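You operate a simulated robot arm through the tools that you are given. There is no shell and no other tool. Be economical: measure what you need, move in short steps, check, and stop when the job is done.

You are at the controls of a simulated robot arm. One attempt, no reset.

JOB
Drill a blind hole 2 mm deep in the clamped bracket, using the depth dial.
Fine: switch off and set the dial back to 10 at the end.

The check looks at the end state, three seconds after you hand in, the way a careful person would. Anything else that was tipped, shoved, dropped, spilled or broken makes it a failure.

ROBOT AND FRAMES
A 7-joint arm with a two-finger parallel gripper, fixed in place. Base frame: the origin is at the foot of the arm, x ahead of it, y to its left, z up. Units: mm, degrees, N and s.
With the tool pointing down near the work surface it reaches from about 100 to 480 mm from the base axis. Its first joint turns from -115.0 to 115.0 degrees. Payload 3.91 kg.
The TCP is the grasp point between the finger pads, 30 mm short of the fingertips. In the tool frame z runs along the fingers and y along their closing line. The gripper opens to 110 mm. The fingers are 20 mm wide and 10 mm thick; the gripper's body (48 by 112 mm) begins 55 mm behind the TCP.
Orientation is told as [roll, pitch, yaw] about the base's x, y, z axes, in that order, counted from this pose: with the fingers straight down and closing along the base's y, the tool's x points along the base's -x, its y along +y and its z along -z.

CONTROLS
- The arm moves only by the tool drive_tool. Its argument "series" is a list that holds one entry, the list of rows, each a list of 6 numbers: the shift along the base's x, y, z in mm, then the turn, a rotation vector about the base's x, y, z in degrees. In form: [[[tx, ty, tz, rx, ry, rz], ...]]. A call has 1 to 12 rows; each row shifts and turns the commanded pose from where the row before left it. "claw" is the gripper command, from -1 (fully open) to 1 (shut), values between in proportion, set as the call begins (left out, the last holds). A row lasts 0.2 s, in which the tool goes at most 50 mm and 8.6 degrees; a call with a longer step from one row to the next is refused whole, and so is a gripper value outside its range. Where a pose cannot be reached the arm comes as near as it can. A force on the tool above 40 N (or 10 N above the force at the start of the call, whichever is more), or a blocked arm, ends the call early, and 0.2 s more pass. The fingers move at their own pace (about 153 mm/s each) and stop on an object; they squeeze with about 20 N. The grip force told is the motor's: it shows also when the fingers shut on nothing. Time passes only in rows, and 0.2 s behind the last, so rows that do not move let the fingers close. The reply holds the time, the measured pose of the TCP, the force on the tool along the base axes, the opening and the grip force, in the units named above and with some noise, with the torque about the TCP (base axes, N m) and any sound that the robot's microphone picked up, and new pictures: "views" is both (left out), scene, wrist or none.
- Cameras (640 x 400 px; columns grow to the right, rows downward): "scene" is fixed at [400, 650.5, 1688.8]; the picture's right is [-0.92, -0.39, 0.00], its down [-0.13, 0.31, -0.94] and it looks along [0.37, -0.87, -0.34] (base axes); focal length 349 px, centre (320, 200). "wrist" rides on the gripper at [72, 17, -103] in the tool frame; the picture's right is [-0.23, 0.97, 0.00], its down [-0.76, -0.18, -0.62] and it looks along [-0.61, -0.14, 0.78] (tool axes); focal length 222 px, centre (320, 200). There is no depth. A picture from a camera that has moved, and an enlarged one, comes with that camera's place and axes in the base frame and with its lens.
- slide_trunk(by): slides the trunk up (or, below 0, down) by that many mm; the arm rides with it, the base frame stays. It gives what a move gives, with no picture.
- zoom(camera, box): a new picture of the part [left, top, right, bottom] of that camera's present view, enlarged. No time passes.
- hand_in(): hands the job in; it is judged then, once.

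Go step by step. Nothing tells you positions but the pictures and the camera data: compare them with the known pose of the tool, close in by small moves and look again before you grip or let go. The budget is 120 turns and 200 pictures, counting those below and the enlarged ones. Unless the task says otherwise, let go and move clear before handing in, and close with one line.

The tools are called after "Call:" as name(argument=value, ...) on one line, values as JSON. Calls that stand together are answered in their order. drive_tool: Moves the arm, as the interface text tells. Its arguments: {"type":"object","properties":{"series":{"type":"array"},"claw":{"type":"number"},"views":{"type":"string","enum":["both","scene","wrist","none"]}},"required":["series"]} The other tools are called the same way: slide_trunk (by) slides the trunk up or down; zoom (camera, box) takes an enlarged picture of a part of a camera's view; hand_in () hands the job in.

At the start:

```text
t: 0.0
ee_pos: [552.6, -59.6, 1531.1]
tool_rot: [0.0, 0.0, 0.1]
wrist_force: [-0.9, -0.2, -0.5]
moment: [-0.04, 0.05, 0.0]
finger_gap: 110.1
finger_force: 0.1
trunk travel left (down, up): [-925.0, 65.0]
```

scene: 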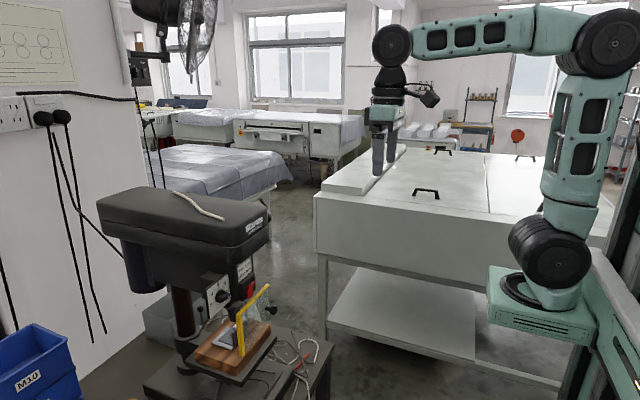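
wrist: 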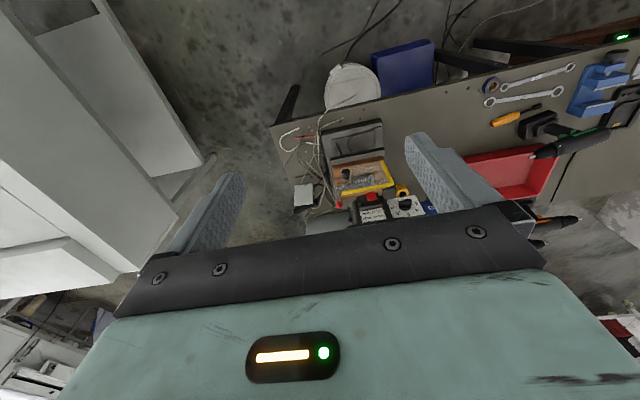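

I see a drill press at the lower left of the scene, with a bracket clamped on a wooden block. I'll enlarge that area first.

Call:
zoom(camera="scene", box=[90, 170, 350, 400])

Call:
zoom(camera="scene", box=[180, 240, 300, 380])

Call:
zoom(camera="wrist", box=[260, 50, 460, 240])

```text
1.74 times, centred on (220, 285) of scene
camera zoom: at [400.0, 650.5, 1688.8], right [-0.92, -0.39, 0.0], down [-0.13, 0.31, -0.94], along [0.37, -0.87, -0.34], focal length 607 px, centre (494, 52)
```

zoom: 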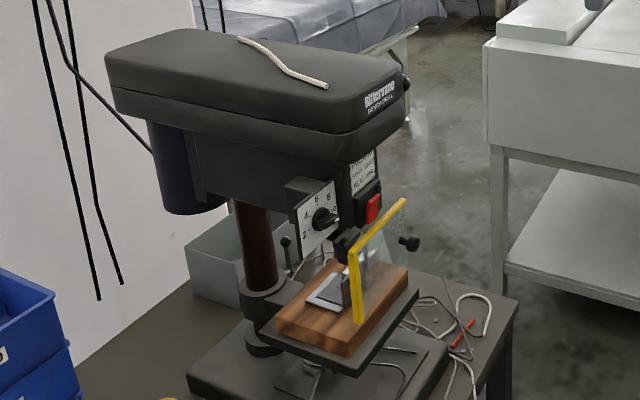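

```text
2.86 times, centred on (240, 310) of scene
camera zoom: at [400.0, 650.5, 1688.8], right [-0.92, -0.39, 0.0], down [-0.13, 0.31, -0.94], along [0.37, -0.87, -0.34], focal length 997 px, centre (549, -114)
```

zoom: 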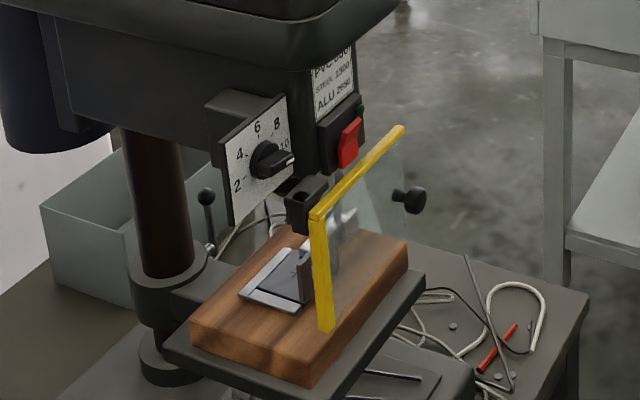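

```text
2.11 times, centred on (360, 145) of wrist
camera zoom: at [480.7, -44.8, 1635.0], right [0.23, 0.97, 0.0], down [0.76, -0.18, 0.62], along [0.61, -0.14, -0.78], focal length 468 px, centre (236, 316)
```

zoom: 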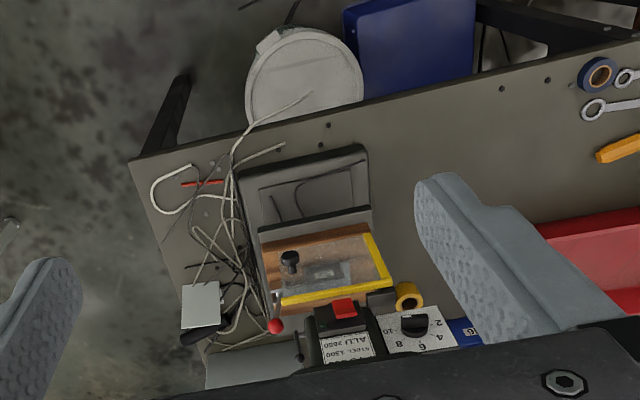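

The red switch triangulates to about (870, 6, 1162). I'll pitch the tool up a little to see the front of the press.

Call:
drive_tool(series=[[[-10, 0, -10, 0, -8.5, 0], [-10, 0, -10, 0, -8.5, 0], [-10, 0, -10, 0, -8.5, 0], [-10, 0, -10, 0, -8.5, 0]]])

```text
t: 1.0
ee_pos: [558.9, -32.8, 1436.6]
tool_rot: [-0.1, -34.1, 0.1]
wrist_force: [-0.4, -1.1, -0.8]
moment: [-0.01, -0.04, 0.03]
finger_gap: 110.2
finger_force: 0.0
out of reach, approached as far as the arm can: row 3, 4
trunk travel left (down, up): [-925.0, 65.0]
camera wrist: at [441.3, -18.0, 1482.2], right [0.19, 0.97, 0.13], down [0.28, -0.18, 0.94], along [0.94, -0.14, -0.31], focal length 222 px, centre (320, 200)
```

scene: 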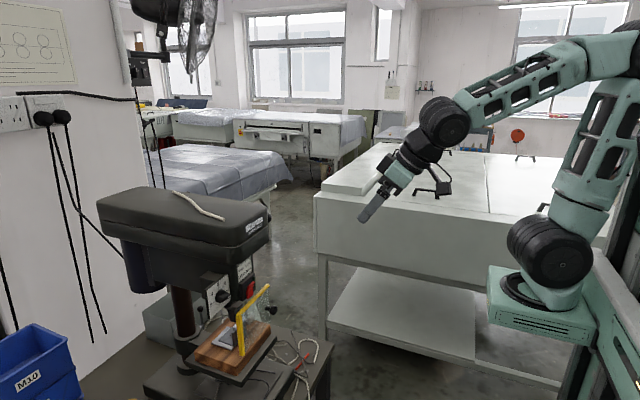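
wrist: 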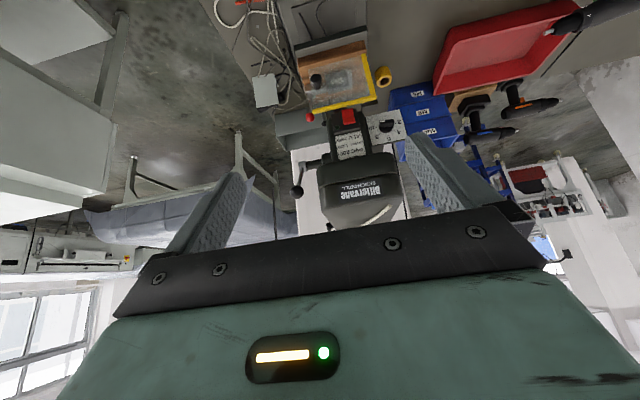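

The dial is on a plate at the +y side of the head and faces the robot. The feed lever is on the -y side. I'll take closer looks.

Call:
zoom(camera="wrist", box=[270, 20, 430, 130])

Call:
zoom(camera="wrist", box=[270, 90, 430, 230])

Call:
slide_trunk(by=-200)

```text
3.64 times, centred on (350, 75) of wrist
camera zoom: at [441.3, -18.0, 1482.2], right [0.19, 0.97, 0.13], down [0.28, -0.18, 0.94], along [0.94, -0.14, -0.31], focal length 808 px, centre (211, 654)
```

zoom: 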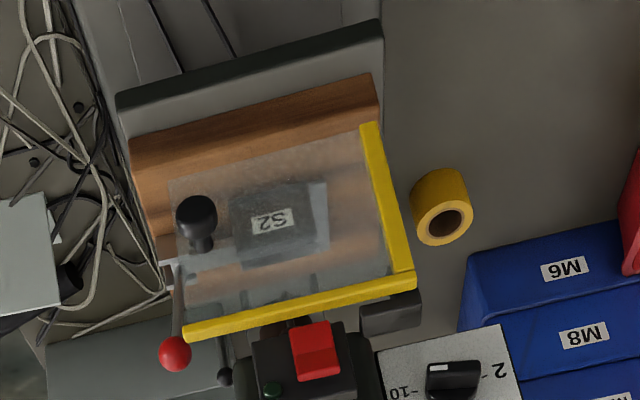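

```text
2.86 times, centred on (350, 160) of wrist
camera zoom: at [441.3, -18.0, 1482.2], right [0.19, 0.97, 0.13], down [0.28, -0.18, 0.94], along [0.94, -0.14, -0.31], focal length 635 px, centre (234, 314)
```

zoom: 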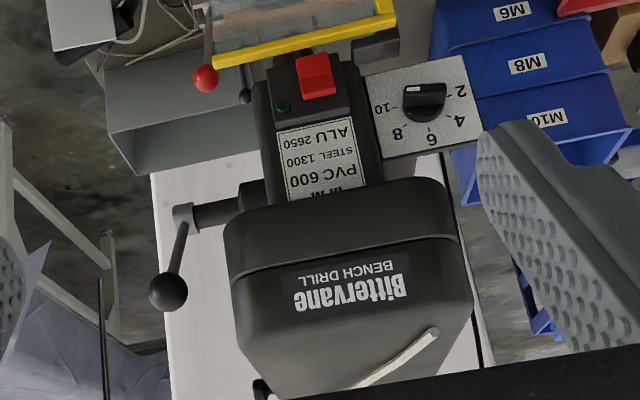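

```text
t: 3.2
ee_pos: [559.3, -34.8, 1237.0]
tool_rot: [0.0, -34.0, 0.0]
wrist_force: [-0.6, -0.1, 0.5]
moment: [0.0, 0.02, -0.01]
finger_gap: 110.1
finger_force: 0.2
trunk travel left (down, up): [-725.0, 265.0]
```

Call:
drive_tool(series=[[[0, 0, 0, 0, -8, 0], [0, 0, 0, 0, -8, 0]]])

```text
t: 3.8
ee_pos: [574.2, -37.1, 1221.6]
tool_rot: [-0.3, -48.2, 0.2]
wrist_force: [0.1, 0.5, 0.1]
moment: [-0.02, 0.0, -0.02]
finger_gap: 109.6
finger_force: 0.1
out of reach, approached as far as the arm can: row 1, 2
trunk travel left (down, up): [-725.0, 265.0]
camera wrist: at [448.5, -20.2, 1236.1], right [0.15, 0.97, 0.17], down [0.04, -0.17, 0.98], along [0.99, -0.14, -0.07], focal length 222 px, centre (320, 200)
```

scene: 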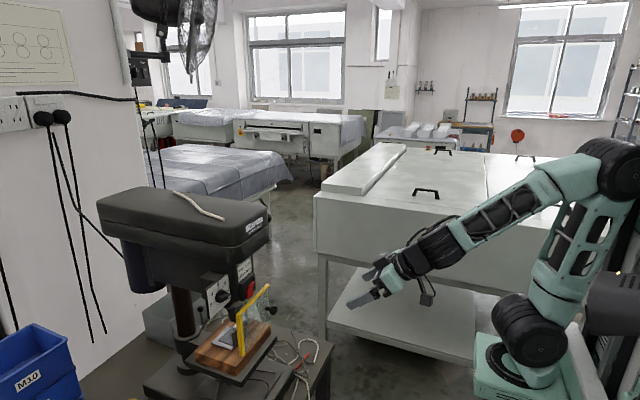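
wrist: 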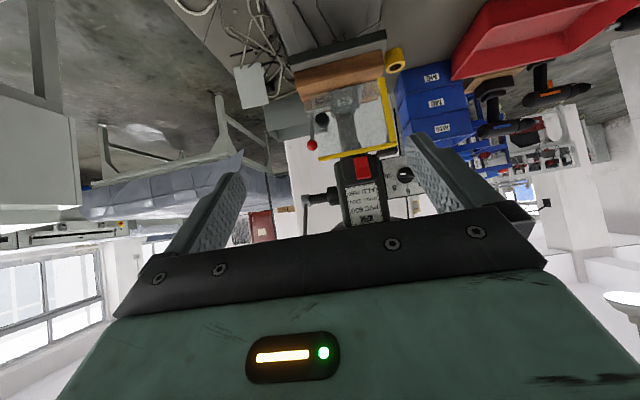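

Call:
zoom(camera="wrist", box=[280, 60, 430, 160])

Call:
zoom(camera="wrist", box=[290, 120, 430, 230])

Call:
zoom(camera="scene", box=[190, 265, 290, 345])

```text
4.00 times, centred on (355, 110) of wrist
camera zoom: at [448.5, -20.2, 1236.1], right [0.15, 0.97, 0.17], down [0.04, -0.17, 0.98], along [0.99, -0.14, -0.07], focal length 888 px, centre (180, 560)
```

zoom: 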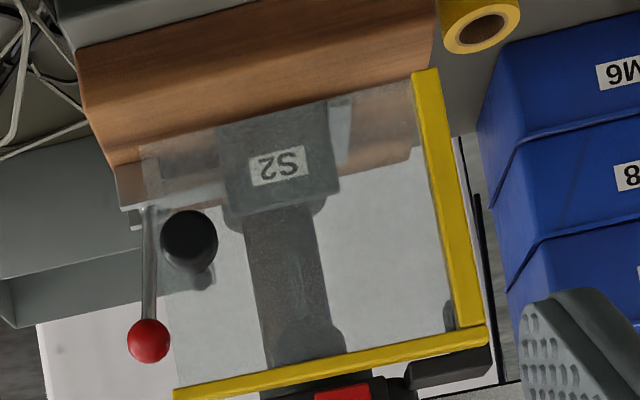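

```text
3.64 times, centred on (360, 175) of wrist
camera zoom: at [448.5, -20.2, 1236.1], right [0.15, 0.97, 0.17], down [0.04, -0.17, 0.98], along [0.99, -0.14, -0.07], focal length 808 px, centre (174, 291)
```

zoom: 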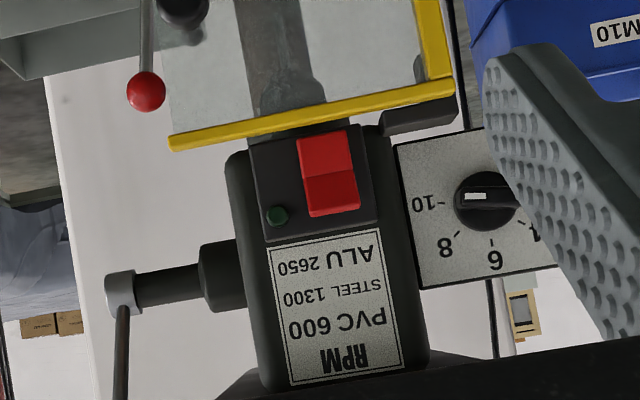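

```text
5.00 times, centred on (240, 305) of scene
camera zoom: at [400.0, 650.5, 1688.8], right [-0.92, -0.39, 0.0], down [-0.13, 0.31, -0.94], along [0.37, -0.87, -0.34], focal length 1744 px, centre (720, -325)
```

zoom: 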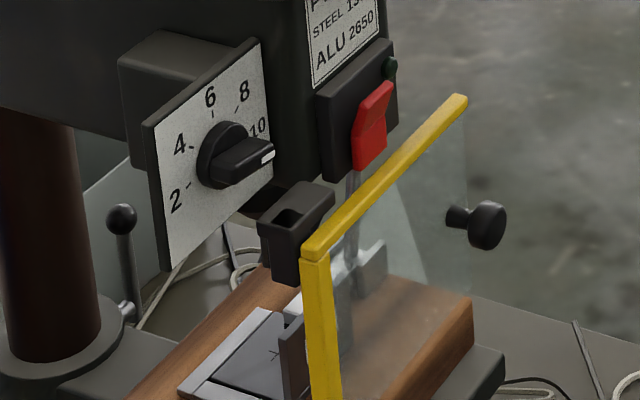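

The dial knob is at about (890, 89, 1188), currently pointing at 10. The switch is at about (870, 9, 1162), and the feed lever stands up on the -y side. Next I'll level the tool and test the reach.

Call:
drive_tool(series=[[[20, 0, 0, 0, -8.4, 0], [20, 0, 0, 0, -8.4, 0], [20, 0, 0, 0, -8.4, 0], [20, 0, 0, 0, -8.4, 0], [20, 0, 0, 0, -8.4, 0]]], claw=0)

```text
t: 5.0
ee_pos: [687.4, -32.0, 1233.3]
tool_rot: [178.9, -87.9, -178.9]
wrist_force: [-1.4, 0.5, -0.1]
moment: [0.0, 0.04, -0.01]
finger_gap: 55.0
finger_force: 0.1
out of reach, approached as far as the arm can: row 2, 3
trunk travel left (down, up): [-725.0, 265.0]
camera wrist: at [588.5, -16.2, 1156.8], right [-0.01, 0.97, 0.23], down [-0.65, -0.18, 0.74], along [0.76, -0.14, 0.63], focal length 222 px, centre (320, 200)
```

scene: 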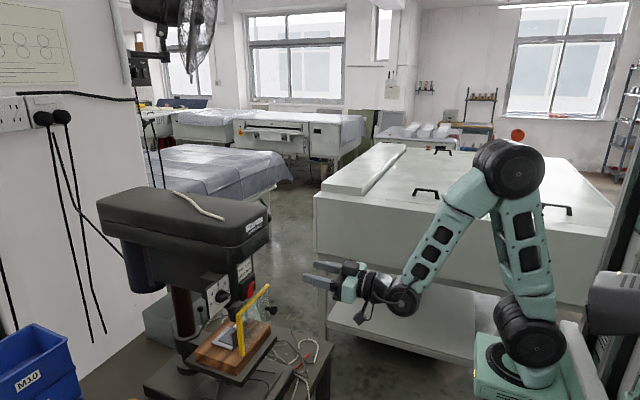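
wrist: 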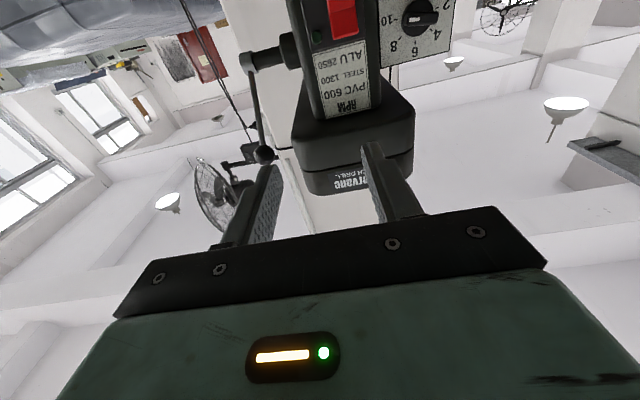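

The reach is fine. I'll roll the tool +90° about x and line it up in front of the dial.

Call:
drive_tool(series=[[[5, 11, -4, 8.2, 0, 0], [5, 11, -4, 8.2, 0, 0], [5, 11, -4, 8.2, 0, 0], [5, 11, -4, 8.2, 0, 0], [5, 11, -4, 8.2, 0, 0], [5, 11, -4, 8.2, 0, 0], [5, 11, -4, 8.2, 0, 0], [5, 11, -4, 8.2, 0, 0], [5, 11, -4, 8.2, 0, 0], [5, 11, -4, 8.2, 0, 0], [5, 11, -4, 8, 0, 0]]], views="wrist")

```text
t: 7.4
ee_pos: [733.7, 79.8, 1267.8]
tool_rot: [88.7, -0.3, -91.9]
wrist_force: [0.7, 0.3, 0.1]
moment: [0.05, 0.01, 0.01]
finger_gap: 55.1
finger_force: 0.1
out of reach, approached as far as the arm can: row 9, 10, 11
trunk travel left (down, up): [-725.0, 265.0]
camera wrist: at [633.8, 154.6, 1286.7], right [0.01, -0.22, 0.98], down [-0.65, -0.74, -0.16], along [0.76, -0.63, -0.15], focal length 222 px, centre (320, 200)
```

wrist: 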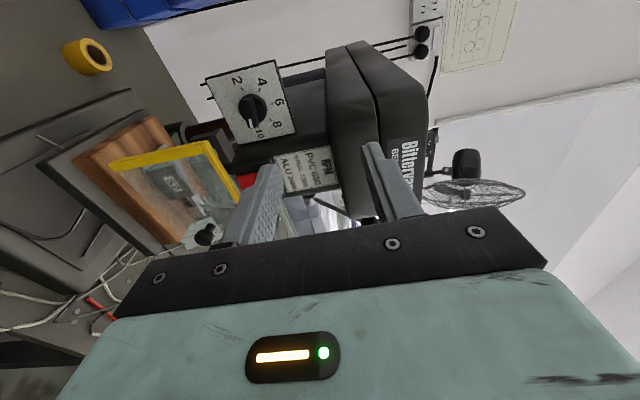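

Call:
drive_tool(series=[[[0, 0, -20, 0, 0, 0], [0, 0, -20, 0, 0, 0], [0, 0, -20, 0, 0, 0], [0, 0, -18, 0, 0, 0]]], views="both")

```text
t: 8.4
ee_pos: [723.7, 60.5, 1269.6]
tool_rot: [89.4, -0.3, -91.9]
wrist_force: [0.6, 0.8, -0.9]
moment: [0.03, -0.02, -0.05]
finger_gap: 55.0
finger_force: 0.0
out of reach, approached as far as the arm can: row 1, 2, 3, 4
trunk travel left (down, up): [-725.0, 265.0]
camera wrist: at [623.5, 136.4, 1286.2], right [0.0, -0.22, 0.97], down [-0.65, -0.74, -0.17], along [0.76, -0.63, -0.15], focal length 222 px, centre (320, 200)
```

scene: 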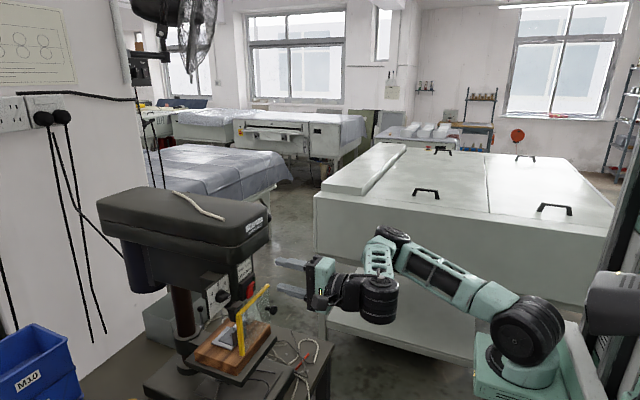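
wrist: 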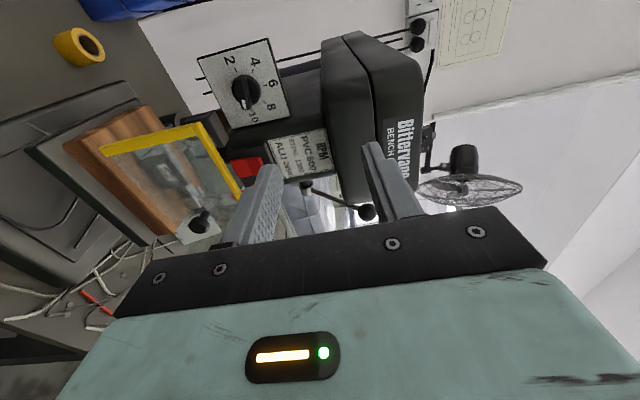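

The arm is hitting its limits at this height, so I'll lower the trunk rather than force the arm down.

Call:
slide_trunk(by=-120)

Call:
drive_tool(series=[[[0, 5, 10, 0, 0, 0], [0, 5, 10, 0, 0, 0], [0, 5, 10, 0, 0, 0], [0, 5, 8, 0, 0, 0]]], views="both")

```text
t: 9.9
ee_pos: [723.8, 61.9, 1147.0]
tool_rot: [89.4, -0.4, -91.9]
wrist_force: [0.3, 0.0, -0.2]
moment: [0.0, -0.07, 0.0]
finger_gap: 54.9
finger_force: 0.0
trunk travel left (down, up): [-605.0, 385.0]
```

```text
t: 10.9
ee_pos: [724.3, 79.8, 1185.7]
tool_rot: [89.4, -0.4, -91.8]
wrist_force: [-0.3, -0.6, 0.7]
moment: [0.01, -0.02, 0.01]
finger_gap: 55.0
finger_force: 0.1
trunk travel left (down, up): [-605.0, 385.0]
camera wrist: at [623.3, 155.7, 1203.5], right [0.0, -0.22, 0.97], down [-0.65, -0.74, -0.17], along [0.76, -0.63, -0.15], focal length 222 px, centre (320, 200)
```

scene: 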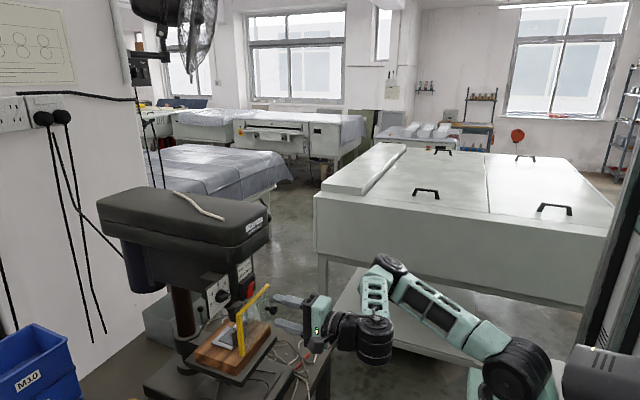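
wrist: 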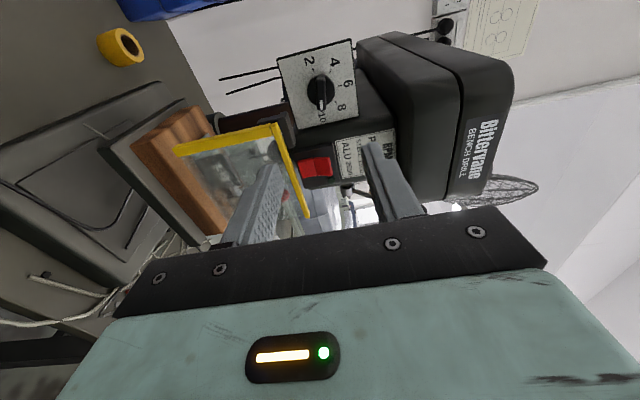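

Call:
zoom(camera="wrist", box=[260, 30, 420, 200])

Call:
zoom(camera="wrist", box=[120, 80, 340, 230])

```text
2.35 times, centred on (340, 115) of wrist
camera zoom: at [623.3, 155.7, 1203.5], right [0.0, -0.22, 0.97], down [-0.65, -0.74, -0.17], along [0.76, -0.63, -0.15], focal length 523 px, centre (273, 400)
```

zoom: 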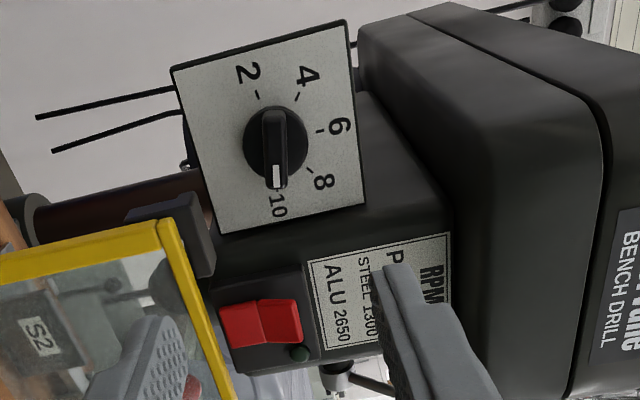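

```text
2.67 times, centred on (230, 155) of wrist
camera zoom: at [623.3, 155.7, 1203.5], right [0.0, -0.22, 0.97], down [-0.65, -0.74, -0.17], along [0.76, -0.63, -0.15], focal length 592 px, centre (560, 320)
```

zoom: 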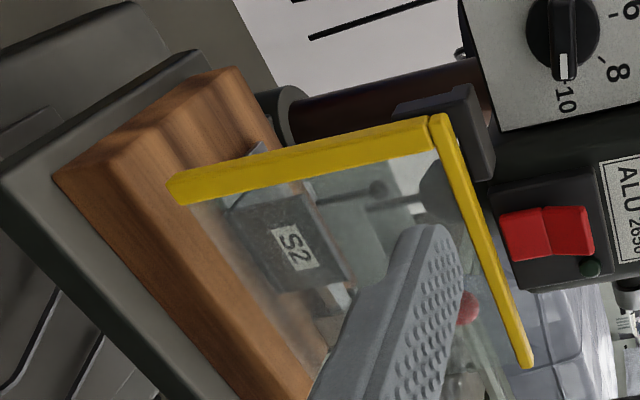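

The knob centre is at about (890, 88, 1188), with a bar about 11 mm wide lying along y. I'll straighten the tool, narrow the opening and move nearer.

Call:
drive_tool(series=[[[20, 4, 1, 0, 0, 0.9], [20, 4, 1, 0, 0, 0.9], [20, 0, 0, 0, 0, 0], [20, 0, 0, 0, 0, 0], [20, 0, 0, 0, 0, 0]]], views="both", claw=0.27)

```text
t: 12.1
ee_pos: [825.5, 89.0, 1188.7]
tool_rot: [89.5, -0.3, -90.1]
wrist_force: [-0.2, 0.9, 0.4]
moment: [-0.05, 0.03, 0.01]
finger_gap: 40.3
finger_force: 0.0
trunk travel left (down, up): [-605.0, 385.0]
camera wrist: at [723.4, 160.2, 1206.0], right [0.01, -0.22, 0.97], down [-0.63, -0.76, -0.17], along [0.78, -0.61, -0.15], focal length 222 px, centre (320, 200)
```

scene: 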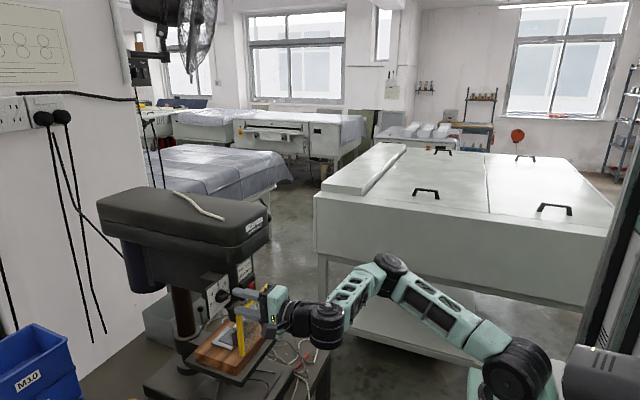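
wrist: 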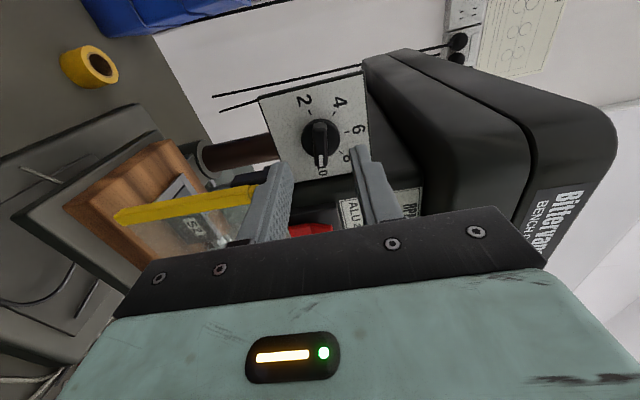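

Call:
drive_tool(series=[[[10, 0, 0, 0, 0, 0], [10, 0, 0, 0, 0, 0], [10, 0, 0, 0, 0, 0], [8, 0, 0, 0, 0, 0]]], views="both")

Call:
zoom(camera="scene", box=[190, 265, 290, 345])

Call:
zoom(camera="wrist", box=[240, 80, 420, 230])

```text
t: 13.1
ee_pos: [861.3, 88.6, 1189.8]
tool_rot: [89.4, -0.4, -90.1]
wrist_force: [0.2, 0.1, -0.3]
moment: [-0.02, 0.0, 0.01]
finger_gap: 40.1
finger_force: 0.1
trunk travel left (down, up): [-605.0, 385.0]
camera wrist: at [759.6, 160.6, 1207.2], right [0.01, -0.22, 0.97], down [-0.63, -0.76, -0.17], along [0.78, -0.61, -0.15], focal length 222 px, centre (320, 200)
```

scene: 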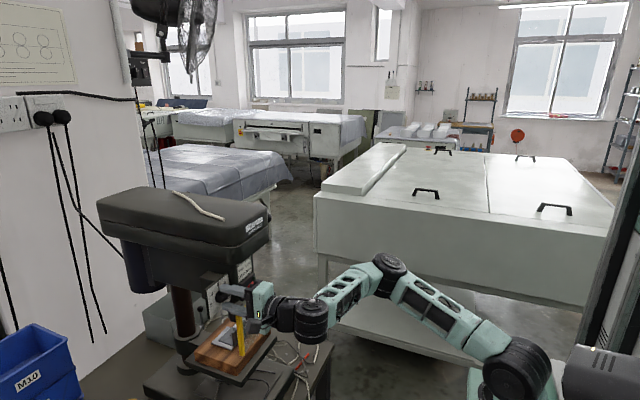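
wrist: 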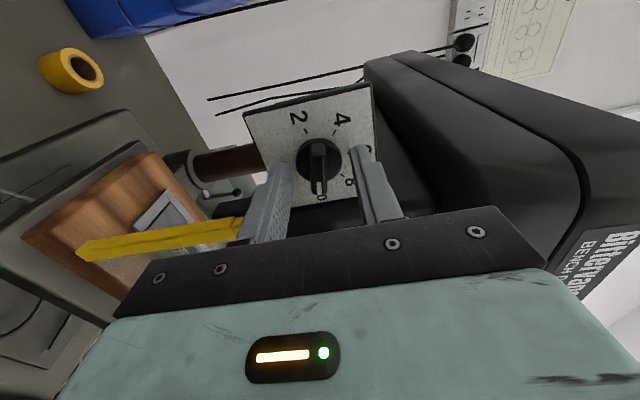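

```text
5.00 times, centred on (240, 305) of scene
camera zoom: at [400.0, 650.5, 1688.8], right [-0.92, -0.39, 0.0], down [-0.13, 0.31, -0.94], along [0.37, -0.87, -0.34], focal length 1744 px, centre (720, -325)
```

zoom: 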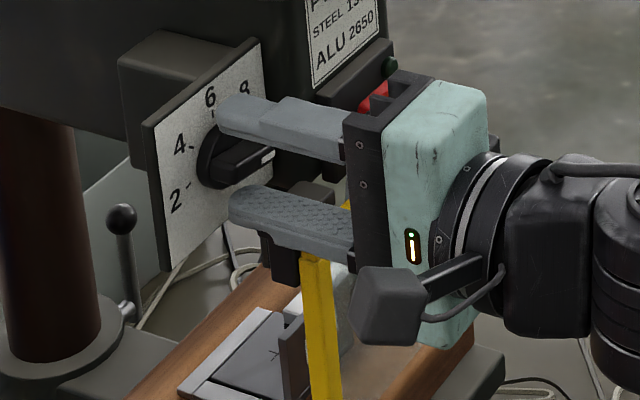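

```text
2.67 times, centred on (330, 155) of wrist
camera zoom: at [759.6, 160.6, 1207.2], right [0.01, -0.22, 0.97], down [-0.63, -0.76, -0.17], along [0.78, -0.61, -0.15], focal length 592 px, centre (293, 320)
```

zoom: 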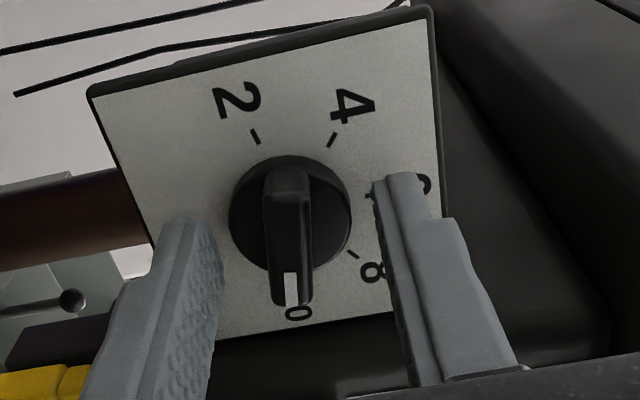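

The fingers straddle the bar and the plate is at x≈904. I'll advance 4 mm and close.

Call:
drive_tool(series=[[[4, 0, -1, 0, 0, 0]]], views="none")

Call:
drive_tool(series=[[[0, 0, 0, 0, 0, 0], [0, 0, 0, 0, 0, 0]]], views="wrist", claw=1)

Call:
zoom(camera="wrist", box=[240, 80, 420, 230])

```text
t: 13.5
ee_pos: [865.9, 89.7, 1187.9]
tool_rot: [89.3, -0.4, -90.1]
wrist_force: [-0.5, -0.3, 0.2]
moment: [-0.01, -0.01, 0.0]
finger_gap: 40.3
finger_force: 0.0
trunk travel left (down, up): [-605.0, 385.0]
```

```text
t: 14.1
ee_pos: [865.5, 89.8, 1187.8]
tool_rot: [89.4, -0.3, -90.0]
wrist_force: [2.3, 1.0, 3.3]
moment: [-0.04, -0.07, 0.43]
finger_gap: 30.7
finger_force: 45.1
trunk travel left (down, up): [-605.0, 385.0]
camera wrist: at [763.6, 161.3, 1206.0], right [0.01, -0.22, 0.97], down [-0.63, -0.76, -0.17], along [0.78, -0.61, -0.15], focal length 222 px, centre (320, 200)
```

wrist: 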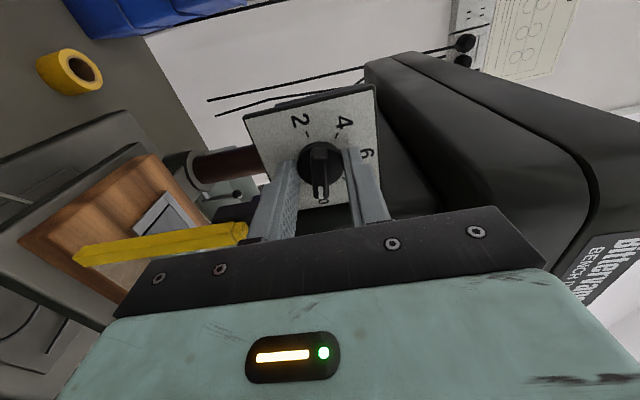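

```text
2.67 times, centred on (330, 155) of wrist
camera zoom: at [763.6, 161.3, 1206.0], right [0.01, -0.22, 0.97], down [-0.63, -0.76, -0.17], along [0.78, -0.61, -0.15], focal length 592 px, centre (293, 320)
```

zoom: 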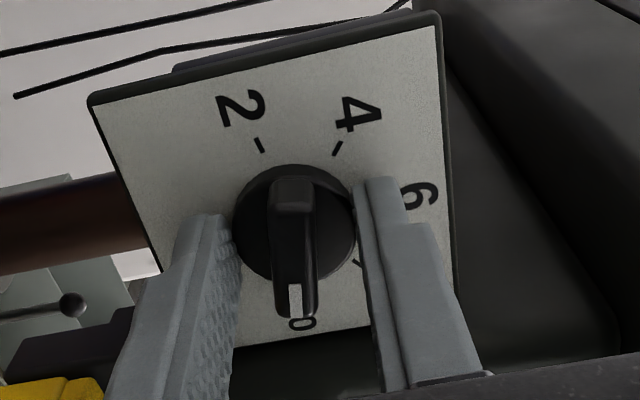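

The fingers went past the bar and gripped the disc. I'll open, back off about 8 mm and grip the bar itself.

Call:
drive_tool(series=[[[0, 0, 0, 0, 0, 0], [-4, 0, 0, 0, 0, 0], [-4, 0, 0, 0, 0, 0]]], views="none", claw=0.27)

Call:
drive_tool(series=[[[0, 0, 0, 0, 0, 0], [0, 0, 0, 0, 0, 0]]], views="wrist", claw=1)

Call:
zoom(camera="wrist", box=[240, 80, 420, 230])

```text
t: 14.9
ee_pos: [858.8, 90.2, 1187.7]
tool_rot: [89.2, -0.3, -90.1]
wrist_force: [0.0, -0.7, 0.6]
moment: [-0.01, -0.02, -0.02]
finger_gap: 40.1
finger_force: 0.1
trunk travel left (down, up): [-605.0, 385.0]
```

```text
t: 15.5
ee_pos: [857.7, 89.5, 1188.5]
tool_rot: [89.4, -0.3, -90.1]
wrist_force: [0.6, -0.1, 1.4]
moment: [-0.01, -0.43, -0.02]
finger_gap: 10.8
finger_force: 45.3
trunk travel left (down, up): [-605.0, 385.0]
camera wrist: at [755.6, 161.2, 1206.0], right [0.01, -0.22, 0.97], down [-0.63, -0.76, -0.17], along [0.78, -0.61, -0.15], focal length 222 px, centre (320, 200)
```

wrist: 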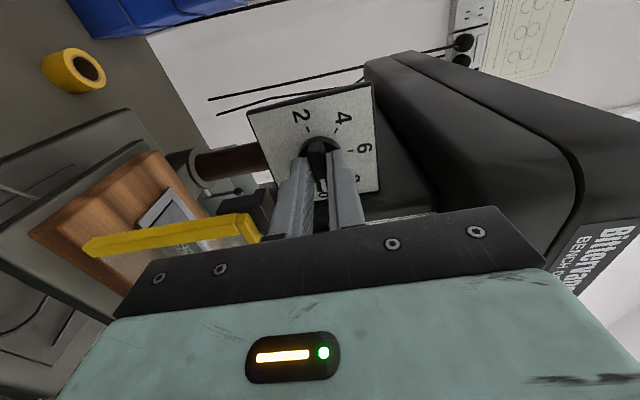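

```text
2.67 times, centred on (330, 155) of wrist
camera zoom: at [755.6, 161.2, 1206.0], right [0.01, -0.22, 0.97], down [-0.63, -0.76, -0.17], along [0.78, -0.61, -0.15], focal length 592 px, centre (293, 320)
```

zoom: 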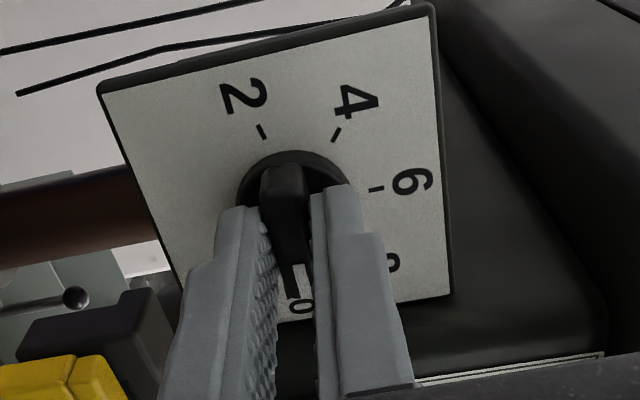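

I have the bar gripped, 10.8 mm across. I'll turn it about -x in steps.

Call:
drive_tool(series=[[[0, 0, 0, -8, 0, 0], [0, 0, 0, -8, 0, 0], [0, 0, 0, -8, 0, 0], [0, 0, 0, -8, 0, 0], [0, 0, 0, -8, 0, 0]]], views="wrist")

Call:
zoom(camera="wrist", box=[240, 80, 420, 230])

```text
t: 16.7
ee_pos: [857.3, 89.4, 1187.0]
tool_rot: [89.4, -40.4, -90.2]
wrist_force: [-3.0, -1.8, 0.8]
moment: [0.01, -0.62, -0.08]
finger_gap: 11.0
finger_force: 44.7
trunk travel left (down, up): [-605.0, 385.0]
camera wrist: at [755.7, 155.3, 1154.1], right [0.01, 0.46, 0.89], down [-0.63, -0.69, 0.36], along [0.78, -0.56, 0.28], focal length 222 px, centre (320, 200)
```

wrist: 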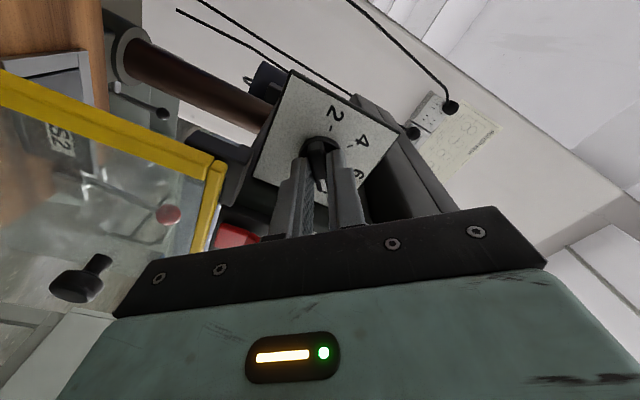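

```text
2.67 times, centred on (330, 155) of wrist
camera zoom: at [755.7, 155.3, 1154.1], right [0.01, 0.46, 0.89], down [-0.63, -0.69, 0.36], along [0.78, -0.56, 0.28], focal length 592 px, centre (293, 320)
```

zoom: 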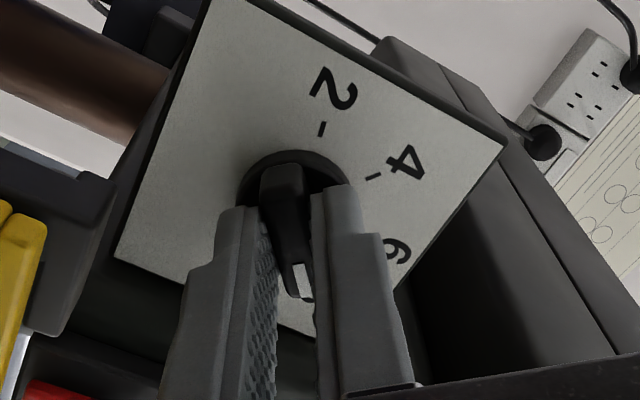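

It turns with the wrist. I'll carry on.

Call:
drive_tool(series=[[[0, 0, 0, -8.3, 0, 0], [0, 0, 0, -8.3, 0, 0], [0, 0, 0, -8.3, 0, 0], [0, 0, 0, -8.3, 0, 0], [0, 0, 0, -8.3, 0, 0], [0, 0, 0, -8.3, 0, 0]]], views="both")

```text
t: 18.1
ee_pos: [858.5, 87.8, 1186.5]
tool_rot: [-103.6, -89.8, 102.8]
wrist_force: [5.3, -6.5, -5.4]
moment: [0.02, -1.18, 0.34]
finger_gap: 11.1
finger_force: 45.2
trunk travel left (down, up): [-605.0, 385.0]
camera wrist: at [755.6, 105.3, 1114.3], right [0.01, 0.97, 0.22], down [-0.63, -0.17, 0.76], along [0.78, -0.15, 0.61], focal length 222 px, centre (320, 200)
```

scene: 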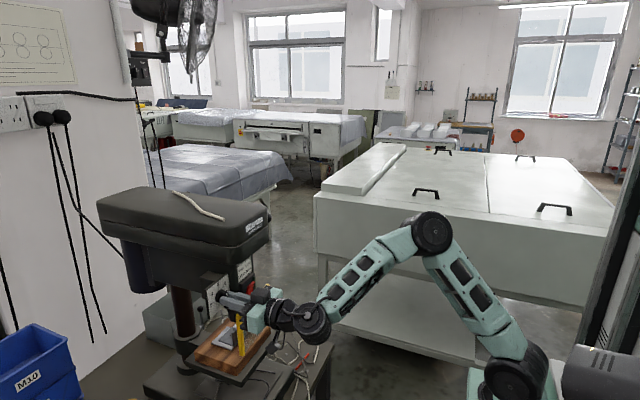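
wrist: 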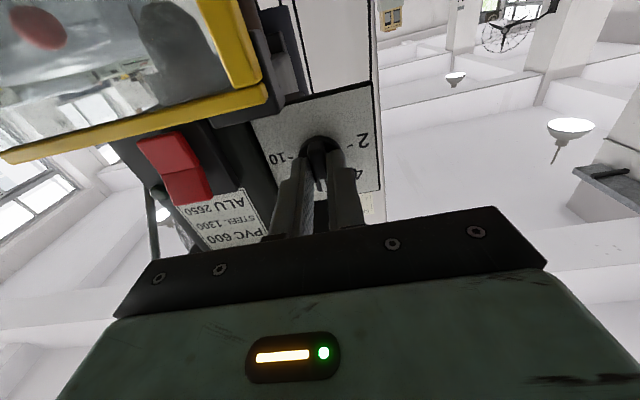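

Call:
drive_tool(series=[[[0, 0, 0, -8.3, 0, 0], [0, 0, 0, -8.3, 0, 0], [0, 0, 0, -8.3, 0, 0], [0, 0, 0, -8.3, 0, 0], [0, 0, 0, -8.3, 0, 0]]], views="both")

Call:
zoom(camera="wrist", box=[240, 80, 420, 230])

```text
t: 19.3
ee_pos: [857.7, 86.9, 1186.8]
tool_rot: [-90.7, -48.4, 90.0]
wrist_force: [0.4, -16.5, 2.5]
moment: [0.02, -0.09, 0.16]
finger_gap: 11.0
finger_force: 45.0
trunk travel left (down, up): [-605.0, 385.0]
camera wrist: at [755.6, 52.0, 1120.7], right [0.01, 0.88, -0.48], down [-0.63, 0.38, 0.68], along [0.78, 0.29, 0.55], focal length 222 px, centre (320, 200)
```

scene: 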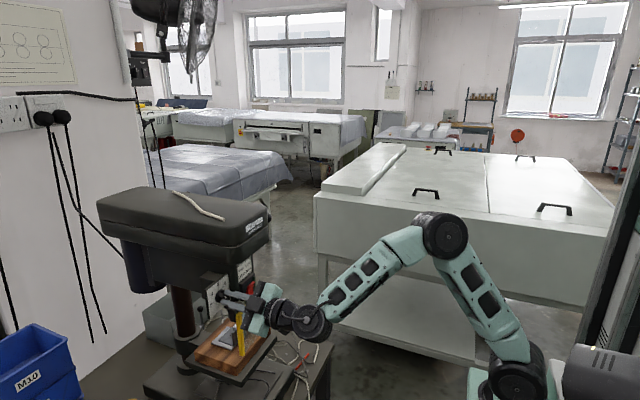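
wrist: 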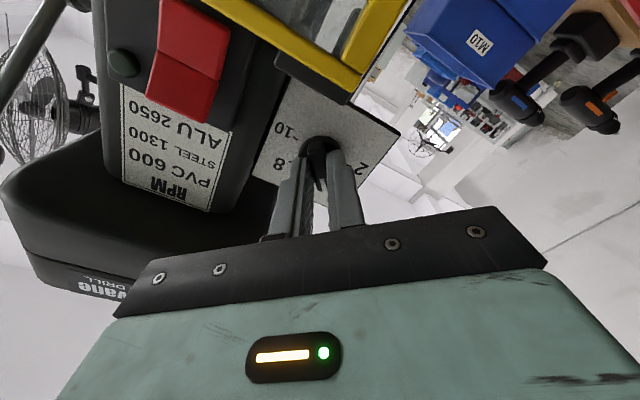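

```text
2.67 times, centred on (330, 155) of wrist
camera zoom: at [755.6, 52.0, 1120.7], right [0.01, 0.88, -0.48], down [-0.63, 0.38, 0.68], along [0.78, 0.29, 0.55], focal length 592 px, centre (293, 320)
```

zoom: 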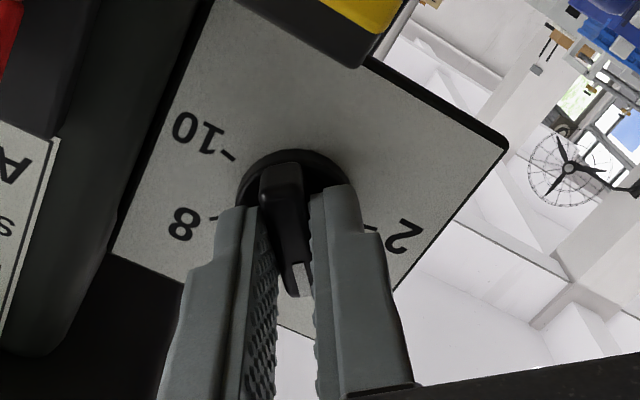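

The angle is at 131° of 180°. There's a side force from a small centring offset, so I'll ease y slightly while turning the remaining 49°.

Call:
drive_tool(series=[[[0, -0.7, 0, -8.1, 0, 0], [0, -0.7, 0, -8.1, 0, 0], [0, -0.7, 0, -8.1, 0, 0], [0, -0.4, 0, -8.1, 0, 0], [0, 0, 0, -8.1, 0, 0], [0, 0, 0, -8.1, 0, 0]]], views="both")

Call:
zoom(camera="wrist", box=[240, 80, 420, 230])

Call:
zoom(camera="scene", box=[190, 265, 290, 345])

```text
t: 20.7
ee_pos: [858.5, 86.7, 1187.1]
tool_rot: [-90.9, 0.2, 90.0]
wrist_force: [11.5, -4.6, 10.7]
moment: [-0.04, 0.21, -0.12]
finger_gap: 11.0
finger_force: 45.2
trunk travel left (down, up): [-605.0, 385.0]
camera wrist: at [755.7, 13.1, 1169.9], right [0.01, 0.22, -0.97], down [-0.63, 0.76, 0.17], along [0.78, 0.61, 0.15], focal length 222 px, centre (320, 200)
```

scene: 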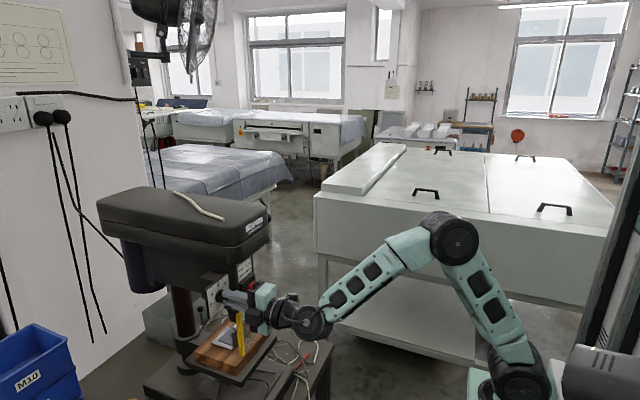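
wrist: 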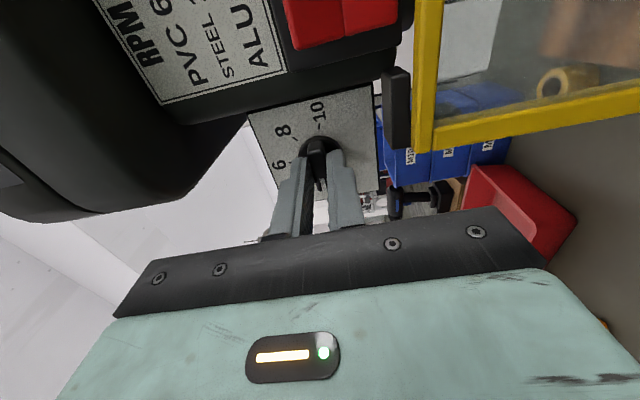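

```text
2.67 times, centred on (330, 155) of wrist
camera zoom: at [755.7, 13.1, 1169.9], right [0.01, 0.22, -0.97], down [-0.63, 0.76, 0.17], along [0.78, 0.61, 0.15], focal length 592 px, centre (293, 320)
```

zoom: 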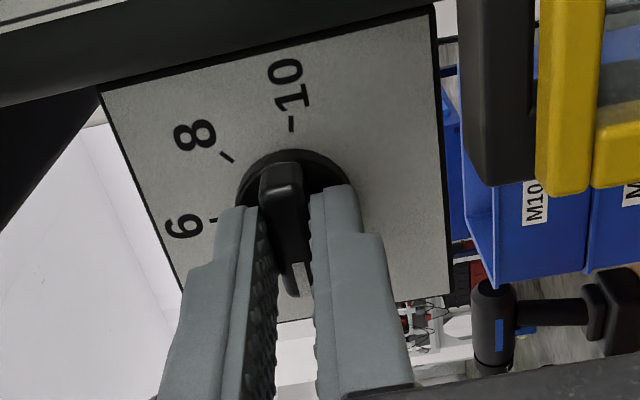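

```text
5.00 times, centred on (240, 305) of scene
camera zoom: at [400.0, 650.5, 1688.8], right [-0.92, -0.39, 0.0], down [-0.13, 0.31, -0.94], along [0.37, -0.87, -0.34], focal length 1744 px, centre (720, -325)
```

zoom: 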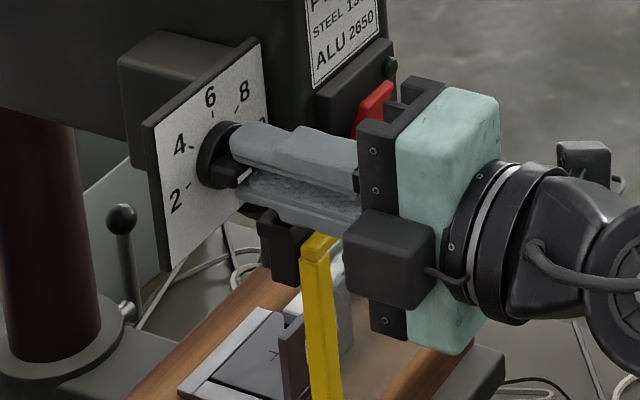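

Reading the ticks back from two views, the scale spacing is about 50° and the "2" sits about 10° below horizontal. The knob needs another 10°.

Call:
drive_tool(series=[[[0, 0, 0, -5, 0, 0], [0, 0, 0, -5, 0, 0], [0, 0, 0, 0, 0, 0]]], views="none")

Call:
drive_tool(series=[[[0, 0, 0, 0, 0, 0], [0, 0, 0, 0, 0, 0], [-20, 0, 0, 0, 0, 0], [-20, 0, 0, 0, 0, 0], [-20, 0, 0, 0, 0, 0]]], views="wrist", claw=0.5)

Call:
zoom(camera="wrist", box=[240, 80, 420, 230])

Call:
zoom(camera="scene", box=[200, 270, 260, 320])

```text
t: 21.5
ee_pos: [858.3, 87.0, 1186.7]
tool_rot: [-90.7, 10.2, 90.1]
wrist_force: [15.8, -3.3, 12.8]
moment: [0.19, 0.22, 0.49]
finger_gap: 10.9
finger_force: 45.0
trunk travel left (down, up): [-605.0, 385.0]
```

```text
t: 22.7
ee_pos: [798.3, 87.2, 1187.0]
tool_rot: [-90.6, 10.2, 90.1]
wrist_force: [0.7, -0.9, 0.4]
moment: [-0.02, 0.0, -0.05]
finger_gap: 27.3
finger_force: 0.1
trunk travel left (down, up): [-605.0, 385.0]
camera wrist: at [695.5, 11.4, 1182.1], right [0.01, 0.05, -1.0], down [-0.63, 0.78, 0.03], along [0.78, 0.62, 0.04], focal length 222 px, centre (320, 200)
```

wrist: 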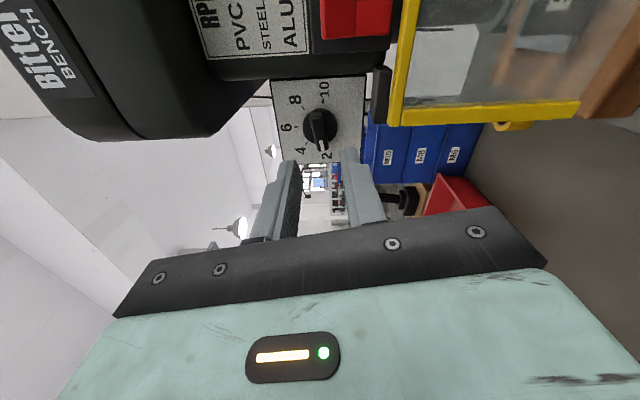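

```text
2.67 times, centred on (330, 155) of wrist
camera zoom: at [695.5, 11.4, 1182.1], right [0.01, 0.05, -1.0], down [-0.63, 0.78, 0.03], along [0.78, 0.62, 0.04], focal length 592 px, centre (293, 320)
```

zoom: 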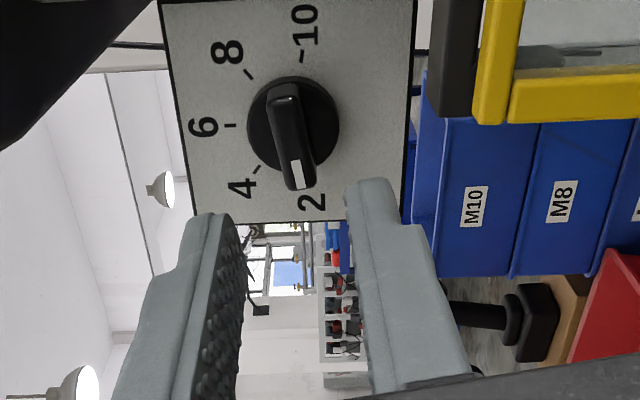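

```text
8.00 times, centred on (230, 295) of scene
camera zoom: at [400.0, 650.5, 1688.8], right [-0.92, -0.39, 0.0], down [-0.13, 0.31, -0.94], along [0.37, -0.87, -0.34], focal length 2791 px, centre (1040, -560)
```

zoom: 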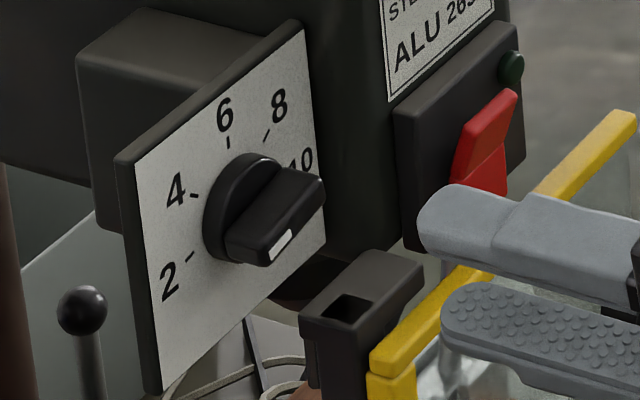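

Call:
zoom(camera="wrist", box=[290, 75, 370, 165])

```text
4.44 times, centred on (330, 120) of wrist
camera zoom: at [695.5, 11.4, 1182.1], right [0.01, 0.05, -1.0], down [-0.63, 0.78, 0.03], along [0.78, 0.62, 0.04], focal length 987 px, centre (276, 556)
```

zoom: 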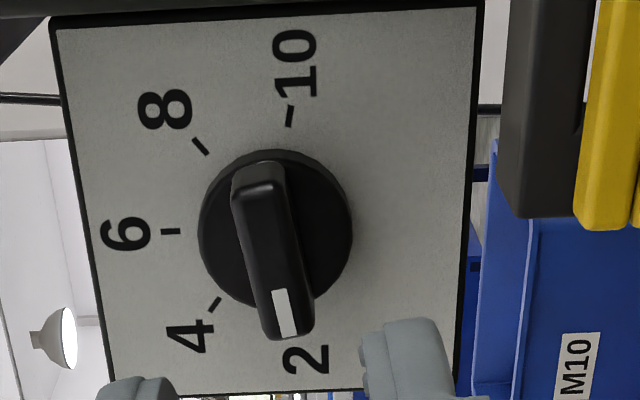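

Call:
drive_tool(series=[[[-15, 20, 0, 0, 0, 0], [-15, 20, 0, 0, 0, 0], [0, 20, 0, 0, 0, 0], [0, 16, 0, 0, 0, 0]]], views="none")

Call:
zoom(camera="wrist", box=[275, 0, 365, 60])

```text
t: 23.7
ee_pos: [767.4, 164.2, 1186.6]
tool_rot: [-90.6, 10.2, 90.1]
wrist_force: [-0.3, -0.4, 1.1]
moment: [0.01, 0.01, 0.01]
finger_gap: 27.5
finger_force: 0.1
trunk travel left (down, up): [-605.0, 385.0]
```

```text
6.67 times, centred on (320, 30) of wrist
camera zoom: at [665.1, 89.0, 1182.2], right [0.01, 0.05, -1.0], down [-0.63, 0.78, 0.03], along [0.78, 0.62, 0.04], focal length 1481 px, centre (320, 1333)
```

zoom: 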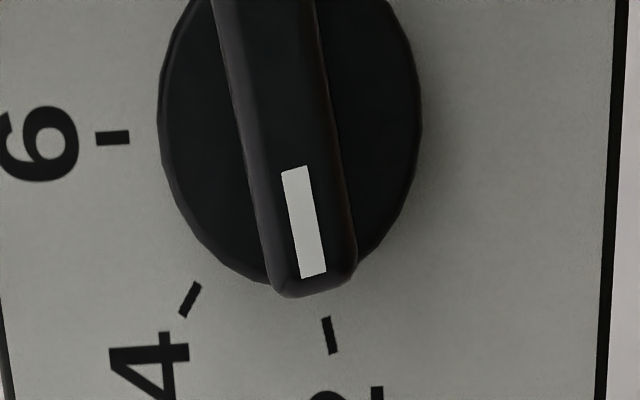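

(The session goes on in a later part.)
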